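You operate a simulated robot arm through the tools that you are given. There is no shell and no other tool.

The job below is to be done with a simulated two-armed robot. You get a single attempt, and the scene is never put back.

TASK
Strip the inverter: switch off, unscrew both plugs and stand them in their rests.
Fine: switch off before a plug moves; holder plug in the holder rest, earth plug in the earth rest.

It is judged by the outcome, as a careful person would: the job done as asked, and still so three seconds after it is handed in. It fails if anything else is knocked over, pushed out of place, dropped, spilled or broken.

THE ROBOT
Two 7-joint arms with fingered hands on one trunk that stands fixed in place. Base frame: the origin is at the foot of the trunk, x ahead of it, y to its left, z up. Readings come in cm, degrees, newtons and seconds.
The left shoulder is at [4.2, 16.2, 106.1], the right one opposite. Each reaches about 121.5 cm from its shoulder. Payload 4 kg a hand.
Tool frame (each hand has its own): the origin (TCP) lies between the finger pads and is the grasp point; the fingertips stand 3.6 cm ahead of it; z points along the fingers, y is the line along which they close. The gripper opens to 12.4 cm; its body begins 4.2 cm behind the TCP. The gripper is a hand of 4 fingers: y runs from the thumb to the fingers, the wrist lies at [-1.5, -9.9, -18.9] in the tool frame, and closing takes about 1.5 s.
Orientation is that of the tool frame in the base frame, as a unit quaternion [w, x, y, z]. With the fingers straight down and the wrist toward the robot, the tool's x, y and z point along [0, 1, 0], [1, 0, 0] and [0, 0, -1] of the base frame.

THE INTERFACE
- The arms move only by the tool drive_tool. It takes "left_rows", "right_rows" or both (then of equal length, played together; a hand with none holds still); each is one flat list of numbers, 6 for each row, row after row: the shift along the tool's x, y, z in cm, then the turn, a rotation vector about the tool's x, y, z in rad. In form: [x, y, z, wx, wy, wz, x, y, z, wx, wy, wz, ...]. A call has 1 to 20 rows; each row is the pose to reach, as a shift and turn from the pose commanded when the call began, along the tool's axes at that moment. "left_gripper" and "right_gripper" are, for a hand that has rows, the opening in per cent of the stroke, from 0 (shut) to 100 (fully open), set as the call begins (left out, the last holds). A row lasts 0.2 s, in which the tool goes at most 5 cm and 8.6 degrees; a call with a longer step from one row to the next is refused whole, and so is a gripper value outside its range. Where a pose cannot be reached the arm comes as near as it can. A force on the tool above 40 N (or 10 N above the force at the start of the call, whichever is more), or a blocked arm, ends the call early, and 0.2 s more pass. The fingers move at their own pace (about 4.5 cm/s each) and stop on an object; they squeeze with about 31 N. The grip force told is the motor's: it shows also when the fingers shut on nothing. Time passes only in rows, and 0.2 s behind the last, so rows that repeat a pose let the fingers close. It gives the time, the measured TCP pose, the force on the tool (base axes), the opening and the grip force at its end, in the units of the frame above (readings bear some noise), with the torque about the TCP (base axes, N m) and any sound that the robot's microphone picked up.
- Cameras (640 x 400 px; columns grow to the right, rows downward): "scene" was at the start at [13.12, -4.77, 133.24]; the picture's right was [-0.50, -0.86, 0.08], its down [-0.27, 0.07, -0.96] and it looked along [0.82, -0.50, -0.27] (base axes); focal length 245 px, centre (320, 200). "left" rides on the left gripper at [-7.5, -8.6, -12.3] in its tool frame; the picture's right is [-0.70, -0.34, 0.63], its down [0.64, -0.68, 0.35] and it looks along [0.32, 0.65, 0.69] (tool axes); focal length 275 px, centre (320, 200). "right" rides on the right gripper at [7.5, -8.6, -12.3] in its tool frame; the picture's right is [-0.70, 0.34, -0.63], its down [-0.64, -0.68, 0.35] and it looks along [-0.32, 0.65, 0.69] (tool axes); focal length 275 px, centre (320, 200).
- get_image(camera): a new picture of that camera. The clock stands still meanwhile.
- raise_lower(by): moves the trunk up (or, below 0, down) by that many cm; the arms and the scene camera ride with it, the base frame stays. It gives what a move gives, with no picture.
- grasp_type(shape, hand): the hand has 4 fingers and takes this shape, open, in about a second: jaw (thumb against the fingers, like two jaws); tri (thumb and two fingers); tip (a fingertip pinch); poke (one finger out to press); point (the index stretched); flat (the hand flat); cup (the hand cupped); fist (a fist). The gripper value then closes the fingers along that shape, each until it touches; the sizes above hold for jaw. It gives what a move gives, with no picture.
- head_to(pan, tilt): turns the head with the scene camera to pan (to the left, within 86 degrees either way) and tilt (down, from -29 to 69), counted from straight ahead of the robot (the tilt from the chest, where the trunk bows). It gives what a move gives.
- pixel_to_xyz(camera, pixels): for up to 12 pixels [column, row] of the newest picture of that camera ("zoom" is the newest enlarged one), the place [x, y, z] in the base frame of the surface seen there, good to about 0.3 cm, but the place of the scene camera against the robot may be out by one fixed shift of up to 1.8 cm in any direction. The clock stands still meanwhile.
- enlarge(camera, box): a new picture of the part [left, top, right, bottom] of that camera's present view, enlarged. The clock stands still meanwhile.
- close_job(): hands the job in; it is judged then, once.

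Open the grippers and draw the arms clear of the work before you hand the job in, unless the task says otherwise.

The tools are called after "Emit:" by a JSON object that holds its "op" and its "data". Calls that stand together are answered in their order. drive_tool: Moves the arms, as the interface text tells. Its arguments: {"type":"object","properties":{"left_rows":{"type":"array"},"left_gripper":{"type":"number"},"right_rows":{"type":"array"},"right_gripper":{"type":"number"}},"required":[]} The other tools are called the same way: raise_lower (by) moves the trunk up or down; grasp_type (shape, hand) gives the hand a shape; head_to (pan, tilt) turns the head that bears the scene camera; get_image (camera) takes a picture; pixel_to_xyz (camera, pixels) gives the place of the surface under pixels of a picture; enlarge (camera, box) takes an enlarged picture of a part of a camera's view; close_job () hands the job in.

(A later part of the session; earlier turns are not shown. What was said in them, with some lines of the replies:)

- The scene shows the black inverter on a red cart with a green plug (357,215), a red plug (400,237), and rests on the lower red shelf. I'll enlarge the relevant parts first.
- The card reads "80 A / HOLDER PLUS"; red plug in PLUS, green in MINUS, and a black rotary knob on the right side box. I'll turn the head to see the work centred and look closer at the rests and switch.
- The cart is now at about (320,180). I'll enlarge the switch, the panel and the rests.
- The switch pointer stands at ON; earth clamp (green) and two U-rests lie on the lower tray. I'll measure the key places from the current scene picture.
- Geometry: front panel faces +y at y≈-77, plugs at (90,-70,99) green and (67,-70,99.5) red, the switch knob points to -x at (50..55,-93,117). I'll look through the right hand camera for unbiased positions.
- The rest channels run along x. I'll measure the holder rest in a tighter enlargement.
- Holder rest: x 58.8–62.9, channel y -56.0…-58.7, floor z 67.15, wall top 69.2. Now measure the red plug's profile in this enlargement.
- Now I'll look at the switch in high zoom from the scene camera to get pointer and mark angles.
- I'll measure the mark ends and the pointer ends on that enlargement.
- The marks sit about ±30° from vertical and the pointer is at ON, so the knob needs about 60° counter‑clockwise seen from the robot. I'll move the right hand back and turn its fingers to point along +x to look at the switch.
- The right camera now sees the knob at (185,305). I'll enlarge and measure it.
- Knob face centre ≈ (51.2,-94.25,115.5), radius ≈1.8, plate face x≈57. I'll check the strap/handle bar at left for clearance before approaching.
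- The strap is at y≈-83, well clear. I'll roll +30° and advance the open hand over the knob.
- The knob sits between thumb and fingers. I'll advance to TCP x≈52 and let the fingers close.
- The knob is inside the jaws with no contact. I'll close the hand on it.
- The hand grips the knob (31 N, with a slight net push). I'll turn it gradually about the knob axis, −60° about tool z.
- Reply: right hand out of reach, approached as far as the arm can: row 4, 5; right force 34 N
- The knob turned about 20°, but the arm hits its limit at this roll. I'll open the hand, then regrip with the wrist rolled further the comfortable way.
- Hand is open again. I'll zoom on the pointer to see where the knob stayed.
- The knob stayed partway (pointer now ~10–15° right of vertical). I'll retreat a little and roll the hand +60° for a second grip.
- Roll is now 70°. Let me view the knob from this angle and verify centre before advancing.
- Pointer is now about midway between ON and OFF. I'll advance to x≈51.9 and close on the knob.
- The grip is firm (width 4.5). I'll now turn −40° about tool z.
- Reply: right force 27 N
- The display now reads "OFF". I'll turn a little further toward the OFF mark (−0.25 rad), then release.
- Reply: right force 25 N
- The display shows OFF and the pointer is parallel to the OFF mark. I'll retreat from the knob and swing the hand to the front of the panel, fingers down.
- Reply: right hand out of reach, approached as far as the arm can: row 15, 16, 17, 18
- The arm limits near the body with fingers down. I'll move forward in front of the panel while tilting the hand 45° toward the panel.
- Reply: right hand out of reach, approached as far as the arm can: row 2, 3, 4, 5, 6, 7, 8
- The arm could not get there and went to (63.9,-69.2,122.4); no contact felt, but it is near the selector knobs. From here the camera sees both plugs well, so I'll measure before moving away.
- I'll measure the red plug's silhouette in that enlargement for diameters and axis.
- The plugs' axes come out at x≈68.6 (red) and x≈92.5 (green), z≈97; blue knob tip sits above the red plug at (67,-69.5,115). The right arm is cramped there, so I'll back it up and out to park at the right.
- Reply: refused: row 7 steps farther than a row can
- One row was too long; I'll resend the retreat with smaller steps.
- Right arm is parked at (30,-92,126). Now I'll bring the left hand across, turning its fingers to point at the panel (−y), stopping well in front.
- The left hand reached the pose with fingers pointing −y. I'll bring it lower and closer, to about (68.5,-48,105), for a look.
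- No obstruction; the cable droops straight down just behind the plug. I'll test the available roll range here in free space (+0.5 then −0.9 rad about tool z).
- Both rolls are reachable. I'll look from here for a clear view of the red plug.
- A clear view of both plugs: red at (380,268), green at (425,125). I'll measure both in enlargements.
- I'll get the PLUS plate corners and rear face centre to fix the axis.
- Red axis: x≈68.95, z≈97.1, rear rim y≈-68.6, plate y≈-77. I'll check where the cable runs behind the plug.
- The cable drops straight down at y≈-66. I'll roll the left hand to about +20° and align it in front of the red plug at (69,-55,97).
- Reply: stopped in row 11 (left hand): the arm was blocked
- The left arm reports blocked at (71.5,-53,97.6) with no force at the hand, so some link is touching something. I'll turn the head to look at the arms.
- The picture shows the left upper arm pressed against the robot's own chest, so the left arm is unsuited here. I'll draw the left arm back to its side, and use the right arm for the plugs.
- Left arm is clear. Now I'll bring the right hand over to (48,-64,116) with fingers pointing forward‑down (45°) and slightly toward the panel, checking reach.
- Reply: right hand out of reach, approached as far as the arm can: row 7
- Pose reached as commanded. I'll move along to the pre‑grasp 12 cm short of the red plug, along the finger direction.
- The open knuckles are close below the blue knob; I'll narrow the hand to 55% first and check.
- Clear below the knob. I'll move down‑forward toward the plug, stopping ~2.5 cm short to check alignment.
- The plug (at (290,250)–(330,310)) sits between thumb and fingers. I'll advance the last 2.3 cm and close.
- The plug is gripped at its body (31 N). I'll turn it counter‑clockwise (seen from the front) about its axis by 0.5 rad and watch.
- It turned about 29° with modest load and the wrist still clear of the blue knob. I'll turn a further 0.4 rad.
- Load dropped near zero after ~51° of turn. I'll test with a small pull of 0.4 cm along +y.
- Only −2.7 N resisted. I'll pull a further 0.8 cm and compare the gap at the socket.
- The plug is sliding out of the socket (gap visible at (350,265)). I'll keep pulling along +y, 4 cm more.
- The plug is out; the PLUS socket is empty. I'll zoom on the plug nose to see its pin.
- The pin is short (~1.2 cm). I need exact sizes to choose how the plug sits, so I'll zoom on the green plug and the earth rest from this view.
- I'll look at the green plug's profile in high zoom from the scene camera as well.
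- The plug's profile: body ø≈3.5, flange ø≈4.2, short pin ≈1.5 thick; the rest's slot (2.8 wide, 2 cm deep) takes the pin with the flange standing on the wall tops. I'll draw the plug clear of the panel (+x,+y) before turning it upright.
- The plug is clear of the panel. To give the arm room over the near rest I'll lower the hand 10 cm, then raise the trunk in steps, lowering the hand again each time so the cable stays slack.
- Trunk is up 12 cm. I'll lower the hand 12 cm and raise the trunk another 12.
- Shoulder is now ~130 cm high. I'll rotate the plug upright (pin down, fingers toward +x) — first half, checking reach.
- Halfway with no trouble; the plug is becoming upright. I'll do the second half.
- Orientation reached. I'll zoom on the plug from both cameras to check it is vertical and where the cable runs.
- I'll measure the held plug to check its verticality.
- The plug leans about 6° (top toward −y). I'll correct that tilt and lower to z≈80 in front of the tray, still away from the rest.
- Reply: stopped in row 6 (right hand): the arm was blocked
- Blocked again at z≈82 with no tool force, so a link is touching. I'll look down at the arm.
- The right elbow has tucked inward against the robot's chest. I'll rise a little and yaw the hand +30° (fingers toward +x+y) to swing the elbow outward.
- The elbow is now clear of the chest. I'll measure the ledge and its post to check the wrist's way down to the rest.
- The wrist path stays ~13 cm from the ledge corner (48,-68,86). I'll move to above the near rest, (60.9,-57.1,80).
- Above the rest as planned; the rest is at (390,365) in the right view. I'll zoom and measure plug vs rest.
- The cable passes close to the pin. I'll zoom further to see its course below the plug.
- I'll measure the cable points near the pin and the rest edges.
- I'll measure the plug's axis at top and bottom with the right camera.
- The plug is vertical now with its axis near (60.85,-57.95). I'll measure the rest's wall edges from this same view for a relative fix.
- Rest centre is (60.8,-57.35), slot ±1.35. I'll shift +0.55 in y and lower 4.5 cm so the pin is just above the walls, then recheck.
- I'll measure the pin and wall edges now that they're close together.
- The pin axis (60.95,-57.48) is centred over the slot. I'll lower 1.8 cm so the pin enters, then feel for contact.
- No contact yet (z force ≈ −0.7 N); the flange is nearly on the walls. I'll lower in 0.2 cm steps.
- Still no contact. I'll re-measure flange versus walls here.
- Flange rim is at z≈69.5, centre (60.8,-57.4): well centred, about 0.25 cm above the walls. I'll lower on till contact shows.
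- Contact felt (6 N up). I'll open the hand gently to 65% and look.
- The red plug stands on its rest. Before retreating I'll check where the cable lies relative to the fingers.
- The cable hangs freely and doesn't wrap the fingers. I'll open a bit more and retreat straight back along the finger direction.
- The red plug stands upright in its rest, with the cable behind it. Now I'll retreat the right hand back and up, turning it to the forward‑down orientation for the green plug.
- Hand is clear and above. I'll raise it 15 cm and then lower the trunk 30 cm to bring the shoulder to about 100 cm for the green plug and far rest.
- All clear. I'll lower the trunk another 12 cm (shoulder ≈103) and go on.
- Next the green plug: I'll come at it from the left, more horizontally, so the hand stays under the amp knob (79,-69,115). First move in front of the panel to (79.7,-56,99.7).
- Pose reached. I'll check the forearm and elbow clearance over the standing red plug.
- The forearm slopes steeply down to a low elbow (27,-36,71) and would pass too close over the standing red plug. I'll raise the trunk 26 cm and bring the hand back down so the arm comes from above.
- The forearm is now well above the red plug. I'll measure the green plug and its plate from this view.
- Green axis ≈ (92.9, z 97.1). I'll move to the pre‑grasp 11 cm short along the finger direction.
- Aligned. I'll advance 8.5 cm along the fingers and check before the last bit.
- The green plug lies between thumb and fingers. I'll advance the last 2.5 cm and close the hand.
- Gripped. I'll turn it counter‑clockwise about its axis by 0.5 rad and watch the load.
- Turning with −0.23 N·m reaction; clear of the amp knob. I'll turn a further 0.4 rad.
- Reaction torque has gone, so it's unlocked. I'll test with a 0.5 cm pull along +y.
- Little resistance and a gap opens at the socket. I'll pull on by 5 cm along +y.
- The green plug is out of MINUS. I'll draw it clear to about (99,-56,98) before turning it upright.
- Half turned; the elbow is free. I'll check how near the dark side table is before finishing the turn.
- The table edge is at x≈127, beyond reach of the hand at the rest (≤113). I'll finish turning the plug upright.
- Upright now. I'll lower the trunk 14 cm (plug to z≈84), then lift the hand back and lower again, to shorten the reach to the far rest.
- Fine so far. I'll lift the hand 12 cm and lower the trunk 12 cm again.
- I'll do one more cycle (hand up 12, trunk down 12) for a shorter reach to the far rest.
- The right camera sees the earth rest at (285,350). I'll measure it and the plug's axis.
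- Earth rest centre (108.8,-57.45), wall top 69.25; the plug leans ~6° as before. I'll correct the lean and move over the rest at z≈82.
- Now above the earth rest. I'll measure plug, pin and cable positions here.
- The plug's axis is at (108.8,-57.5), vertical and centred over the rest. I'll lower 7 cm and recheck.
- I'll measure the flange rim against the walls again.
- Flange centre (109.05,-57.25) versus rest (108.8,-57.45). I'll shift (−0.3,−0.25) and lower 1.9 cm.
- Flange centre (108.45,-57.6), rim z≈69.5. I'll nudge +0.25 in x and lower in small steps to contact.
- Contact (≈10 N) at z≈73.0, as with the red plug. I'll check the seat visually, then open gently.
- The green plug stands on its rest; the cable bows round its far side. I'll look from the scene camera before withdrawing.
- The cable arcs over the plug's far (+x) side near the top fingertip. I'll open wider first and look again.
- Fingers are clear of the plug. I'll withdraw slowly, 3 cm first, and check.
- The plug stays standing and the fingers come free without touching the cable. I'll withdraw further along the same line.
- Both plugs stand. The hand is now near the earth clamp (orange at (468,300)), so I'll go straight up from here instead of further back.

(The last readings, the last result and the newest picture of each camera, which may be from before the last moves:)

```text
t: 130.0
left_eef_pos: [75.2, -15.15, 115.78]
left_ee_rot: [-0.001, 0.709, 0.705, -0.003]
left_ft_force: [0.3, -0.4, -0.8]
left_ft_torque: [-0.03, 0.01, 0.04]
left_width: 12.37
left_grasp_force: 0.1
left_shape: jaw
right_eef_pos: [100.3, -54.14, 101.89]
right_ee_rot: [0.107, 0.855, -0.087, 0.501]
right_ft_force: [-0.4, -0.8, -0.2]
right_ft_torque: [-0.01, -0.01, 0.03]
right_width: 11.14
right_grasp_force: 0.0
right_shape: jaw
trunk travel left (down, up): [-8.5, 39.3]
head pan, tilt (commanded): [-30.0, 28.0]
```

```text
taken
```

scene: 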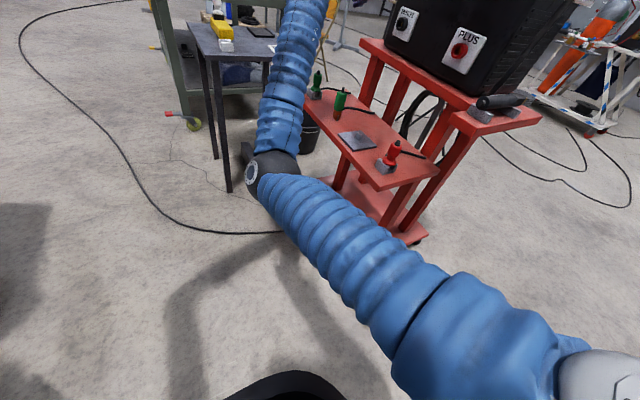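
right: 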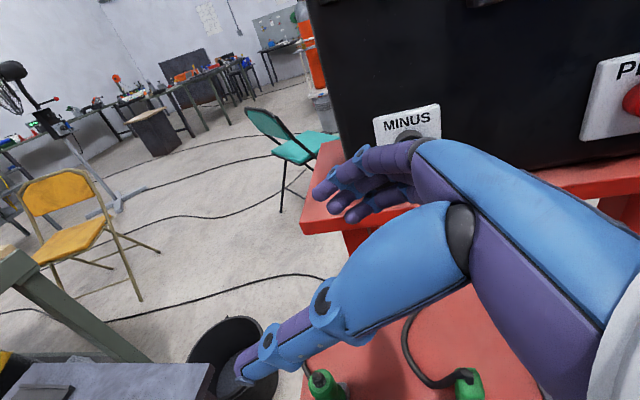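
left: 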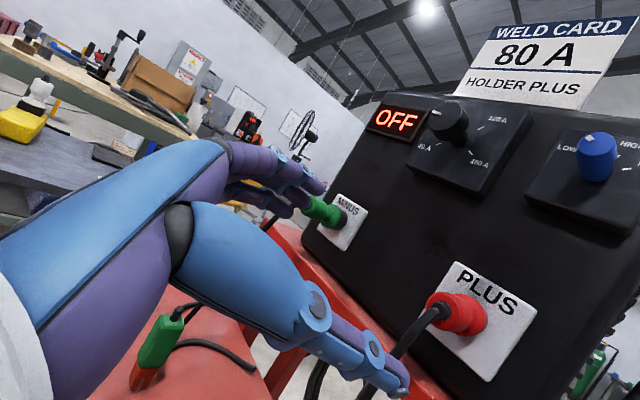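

Both plugs stand in their rests. I'll move the left arm further to the left, then draw the right hand back and away from the cart.

Emit:
{"op": "drive_tool", "data": {"left_rows": [3, -1.5, -1.5, 0, 0, 0, 6, -3, -3, 0, 0, 0, 9, -4.5, -4.5, 0, 0, 0, 12, -6, -6, 0, 0, 0, 15, -7.5, -7.5, 0, 0, 0, 18, -9, -9, 0, 0, 0, 20, -10, -10, 0, 0, 0, 20, -10, -10, 0, 0, 0]}}

Emit:
{"op": "drive_tool", "data": {"right_rows": [0.5, -1.5, -4, 0, 0, 0, 1, -3, -8, 0, 0, 0, 1.5, -4.5, -12, 0, 0, 0, 2, -6, -16, 0, 0, 0, 2.5, -7.5, -20, 0, 0, 0, 2.5, -7.5, -20, 0, 0, 0]}}

Emit:
{"op": "get_image", "data": {"camera": "scene"}}

Emit:
{"op": "get_image", "data": {"camera": "right"}}

```text
t: 131.8
left_eef_pos: [65.12, 4.99, 125.89]
left_ee_rot: [0.001, 0.708, 0.706, -0.004]
left_ft_force: [0.4, -0.5, -0.2]
left_ft_torque: [-0.03, 0.01, 0.0]
left_width: 12.39
left_grasp_force: 0.1
left_shape: jaw
right_eef_pos: [100.14, -54.05, 102.08]
right_ee_rot: [0.108, 0.854, -0.087, 0.501]
right_ft_force: [-0.3, -0.5, -0.2]
right_ft_torque: [0.02, 0.0, 0.01]
right_width: 11.13
right_grasp_force: 0.0
right_shape: jaw
trunk travel left (down, up): [-8.5, 39.3]
head pan, tilt (commanded): [-30.0, 28.0]
```

```text
t: 133.2
left_eef_pos: [65.23, 4.98, 125.69]
left_ee_rot: [0.001, 0.709, 0.705, -0.003]
left_ft_force: [0.2, 0.2, 0.0]
left_ft_torque: [-0.03, 0.02, 0.01]
left_width: 12.38
left_grasp_force: 0.1
left_shape: jaw
right_eef_pos: [86.54, -41.58, 112.97]
right_ee_rot: [0.107, 0.854, -0.088, 0.501]
right_ft_force: [0.2, -0.7, 0.4]
right_ft_torque: [0.02, 0.02, 0.0]
right_width: 11.13
right_grasp_force: 0.1
right_shape: jaw
trunk travel left (down, up): [-8.5, 39.3]
head pan, tilt (commanded): [-30.0, 28.0]
```

```text
taken
```

scene: 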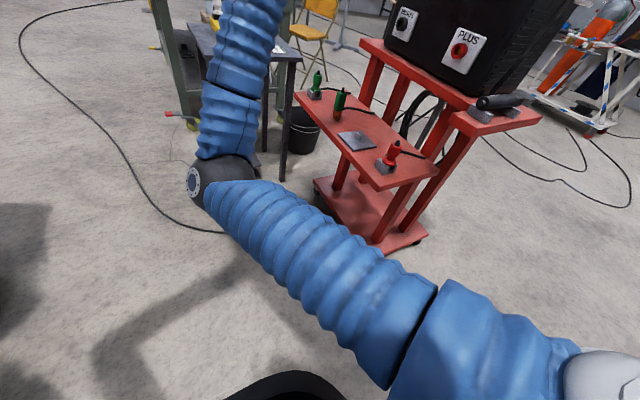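

```text
taken
```

right: 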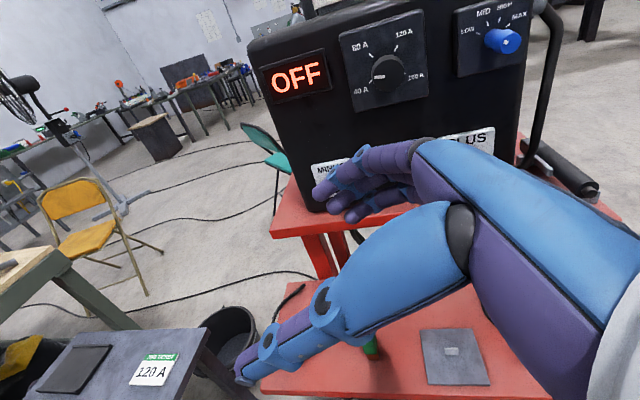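

Hands are well clear. I'll zoom on the two standing plugs, the panel and the switch for a last check.

Emit:
{"op": "enlarge", "data": {"camera": "scene", "box": [290, 60, 450, 190]}}

Emit:
{"op": "head_to", "data": {"pan": -45, "tilt": 15}}

Emit:
{"op": "get_image", "data": {"camera": "scene"}}

```text
3.08 times, centred on (370, 125) of scene
```

zoom: 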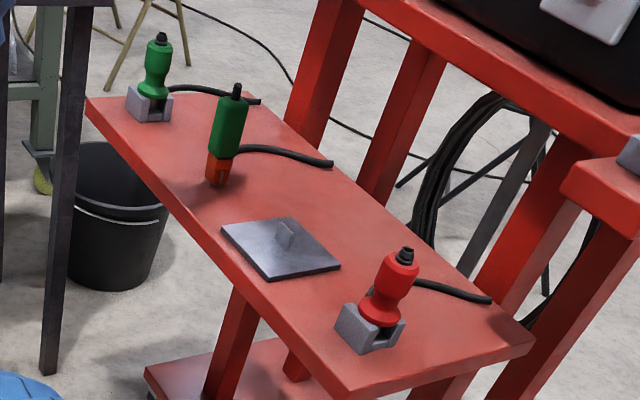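

```text
t: 134.0
left_eef_pos: [65.11, 5.06, 125.91]
left_ee_rot: [0.0, 0.709, 0.705, -0.003]
left_ft_force: [-0.8, -0.4, -0.4]
left_ft_torque: [-0.02, 0.0, 0.0]
left_width: 12.38
left_grasp_force: 0.1
left_shape: jaw
right_eef_pos: [86.68, -41.59, 113.04]
right_ee_rot: [0.108, 0.854, -0.088, 0.501]
right_ft_force: [-0.8, -0.3, 0.3]
right_ft_torque: [0.0, 0.0, 0.01]
right_width: 11.13
right_grasp_force: 0.1
right_shape: jaw
trunk travel left (down, up): [-8.5, 39.3]
head pan, tilt (commanded): [-45.0, 15.0]
```

```text
taken
```

scene: 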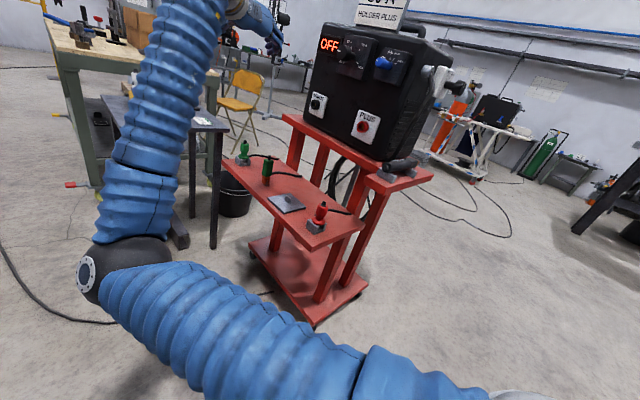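

Both plugs stand upright in their rests, display OFF. I'll zoom once more on each for seating.

Emit:
{"op": "enlarge", "data": {"camera": "scene", "box": [295, 190, 351, 240]}}

Emit:
{"op": "enlarge", "data": {"camera": "scene", "box": [220, 130, 284, 190]}}

Emit:
{"op": "enlarge", "data": {"camera": "scene", "box": [300, 20, 470, 150]}}

```text
8.00 times, centred on (323, 215) of scene
```

zoom: 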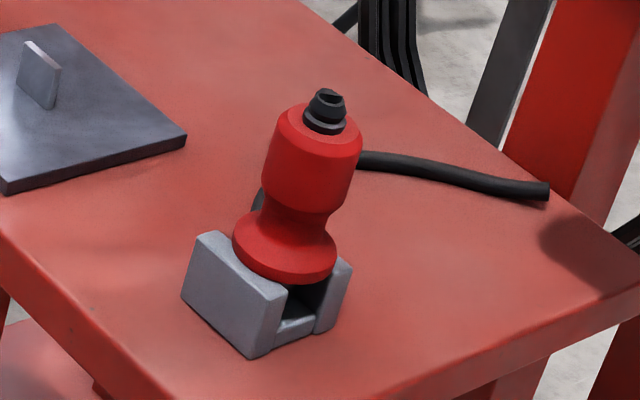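

```text
6.67 times, centred on (252, 160) of scene
```

zoom: 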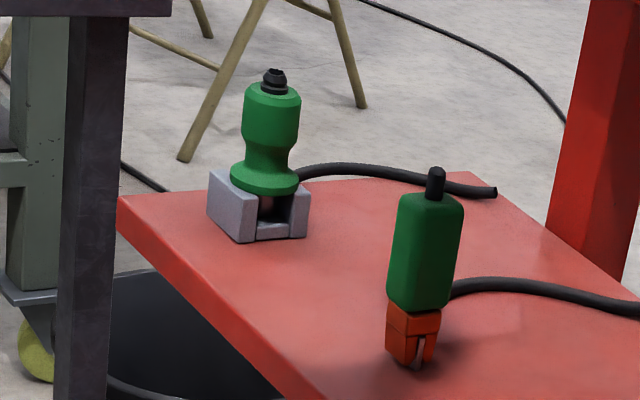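

```text
3.08 times, centred on (385, 85) of scene
```

zoom: 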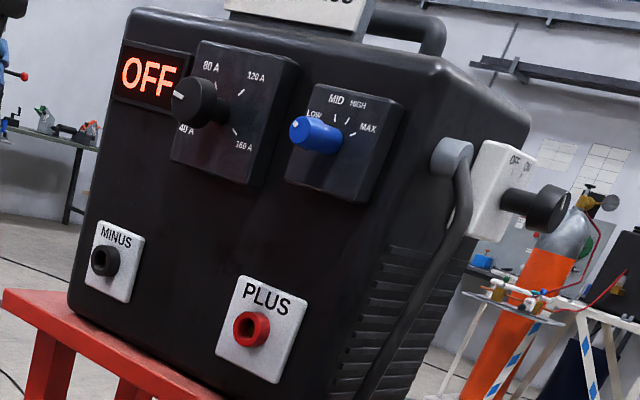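

Both sockets are empty, the switch and display read OFF, both plugs stand firmly in their rests, and nothing else has moved. I'll open the right hand fully as a last step.

Emit:
{"op": "drive_tool", "data": {"right_rows": [0, 0, 0, 0, 0, 0, 0, 0, 0, 0, 0, 0, 0, 0, 0, 0, 0, 0], "right_gripper": 100}}

Emit:
{"op": "enlarge", "data": {"camera": "scene", "box": [210, 120, 370, 250]}}

```text
t: 134.8
left_eef_pos: [65.07, 5.12, 125.72]
left_ee_rot: [0.001, 0.709, 0.705, -0.003]
left_ft_force: [-0.4, -0.3, -0.2]
left_ft_torque: [-0.01, 0.0, -0.01]
left_width: 12.38
left_grasp_force: 0.2
left_shape: jaw
right_eef_pos: [86.68, -41.57, 113.07]
right_ee_rot: [0.108, 0.854, -0.088, 0.501]
right_ft_force: [0.4, -0.7, 0.9]
right_ft_torque: [0.01, -0.01, -0.02]
right_width: 12.38
right_grasp_force: 0.0
right_shape: jaw
trunk travel left (down, up): [-8.5, 39.3]
head pan, tilt (commanded): [-45.0, 15.0]
```

```text
3.08 times, centred on (290, 185) of scene
```

zoom: 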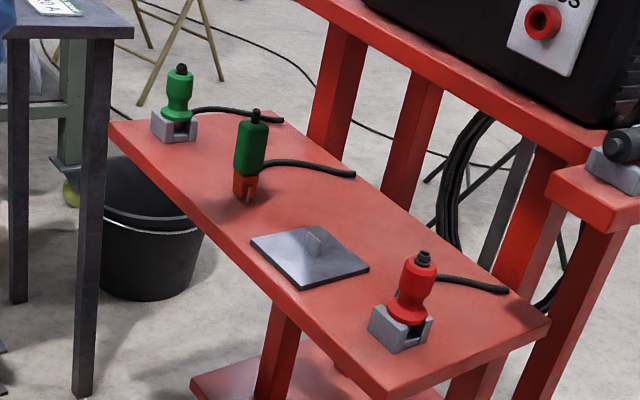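

Everything is in place and steady: switch OFF, red holder plug in the near rest, green earth plug in the far rest, arms clear. I hand the job in.

Emit:
{"op": "close_job", "data": {}}

```text
The job is handed in.
```

The inverter is stripped: I switched it off first, then unscrewed both plugs and stood each one upright in a rest. I handed the job in after that; no verdict has come back.

- **Switch:** the knob points to OFF and the display reads OFF. This was done before either plug was touched.
- **Holder plug (red, from PLUS):** it stands in the near rest on the tray, with its pin in the slot and its flange on the walls.
- **Earth plug (green, from MINUS):** it stands the same way in the far rest, by the earth clamp.
- **Surroundings:** in the last pictures the clamp, the steel plate, the electrode holder and the panel knobs all looked undisturbed. Both hands are open and clear of the cart.

The rests carry no labels. I took the near one as the holder rest and the far one as the earth rest because each is closest to its own socket, and the far one sits by the earth clamp.
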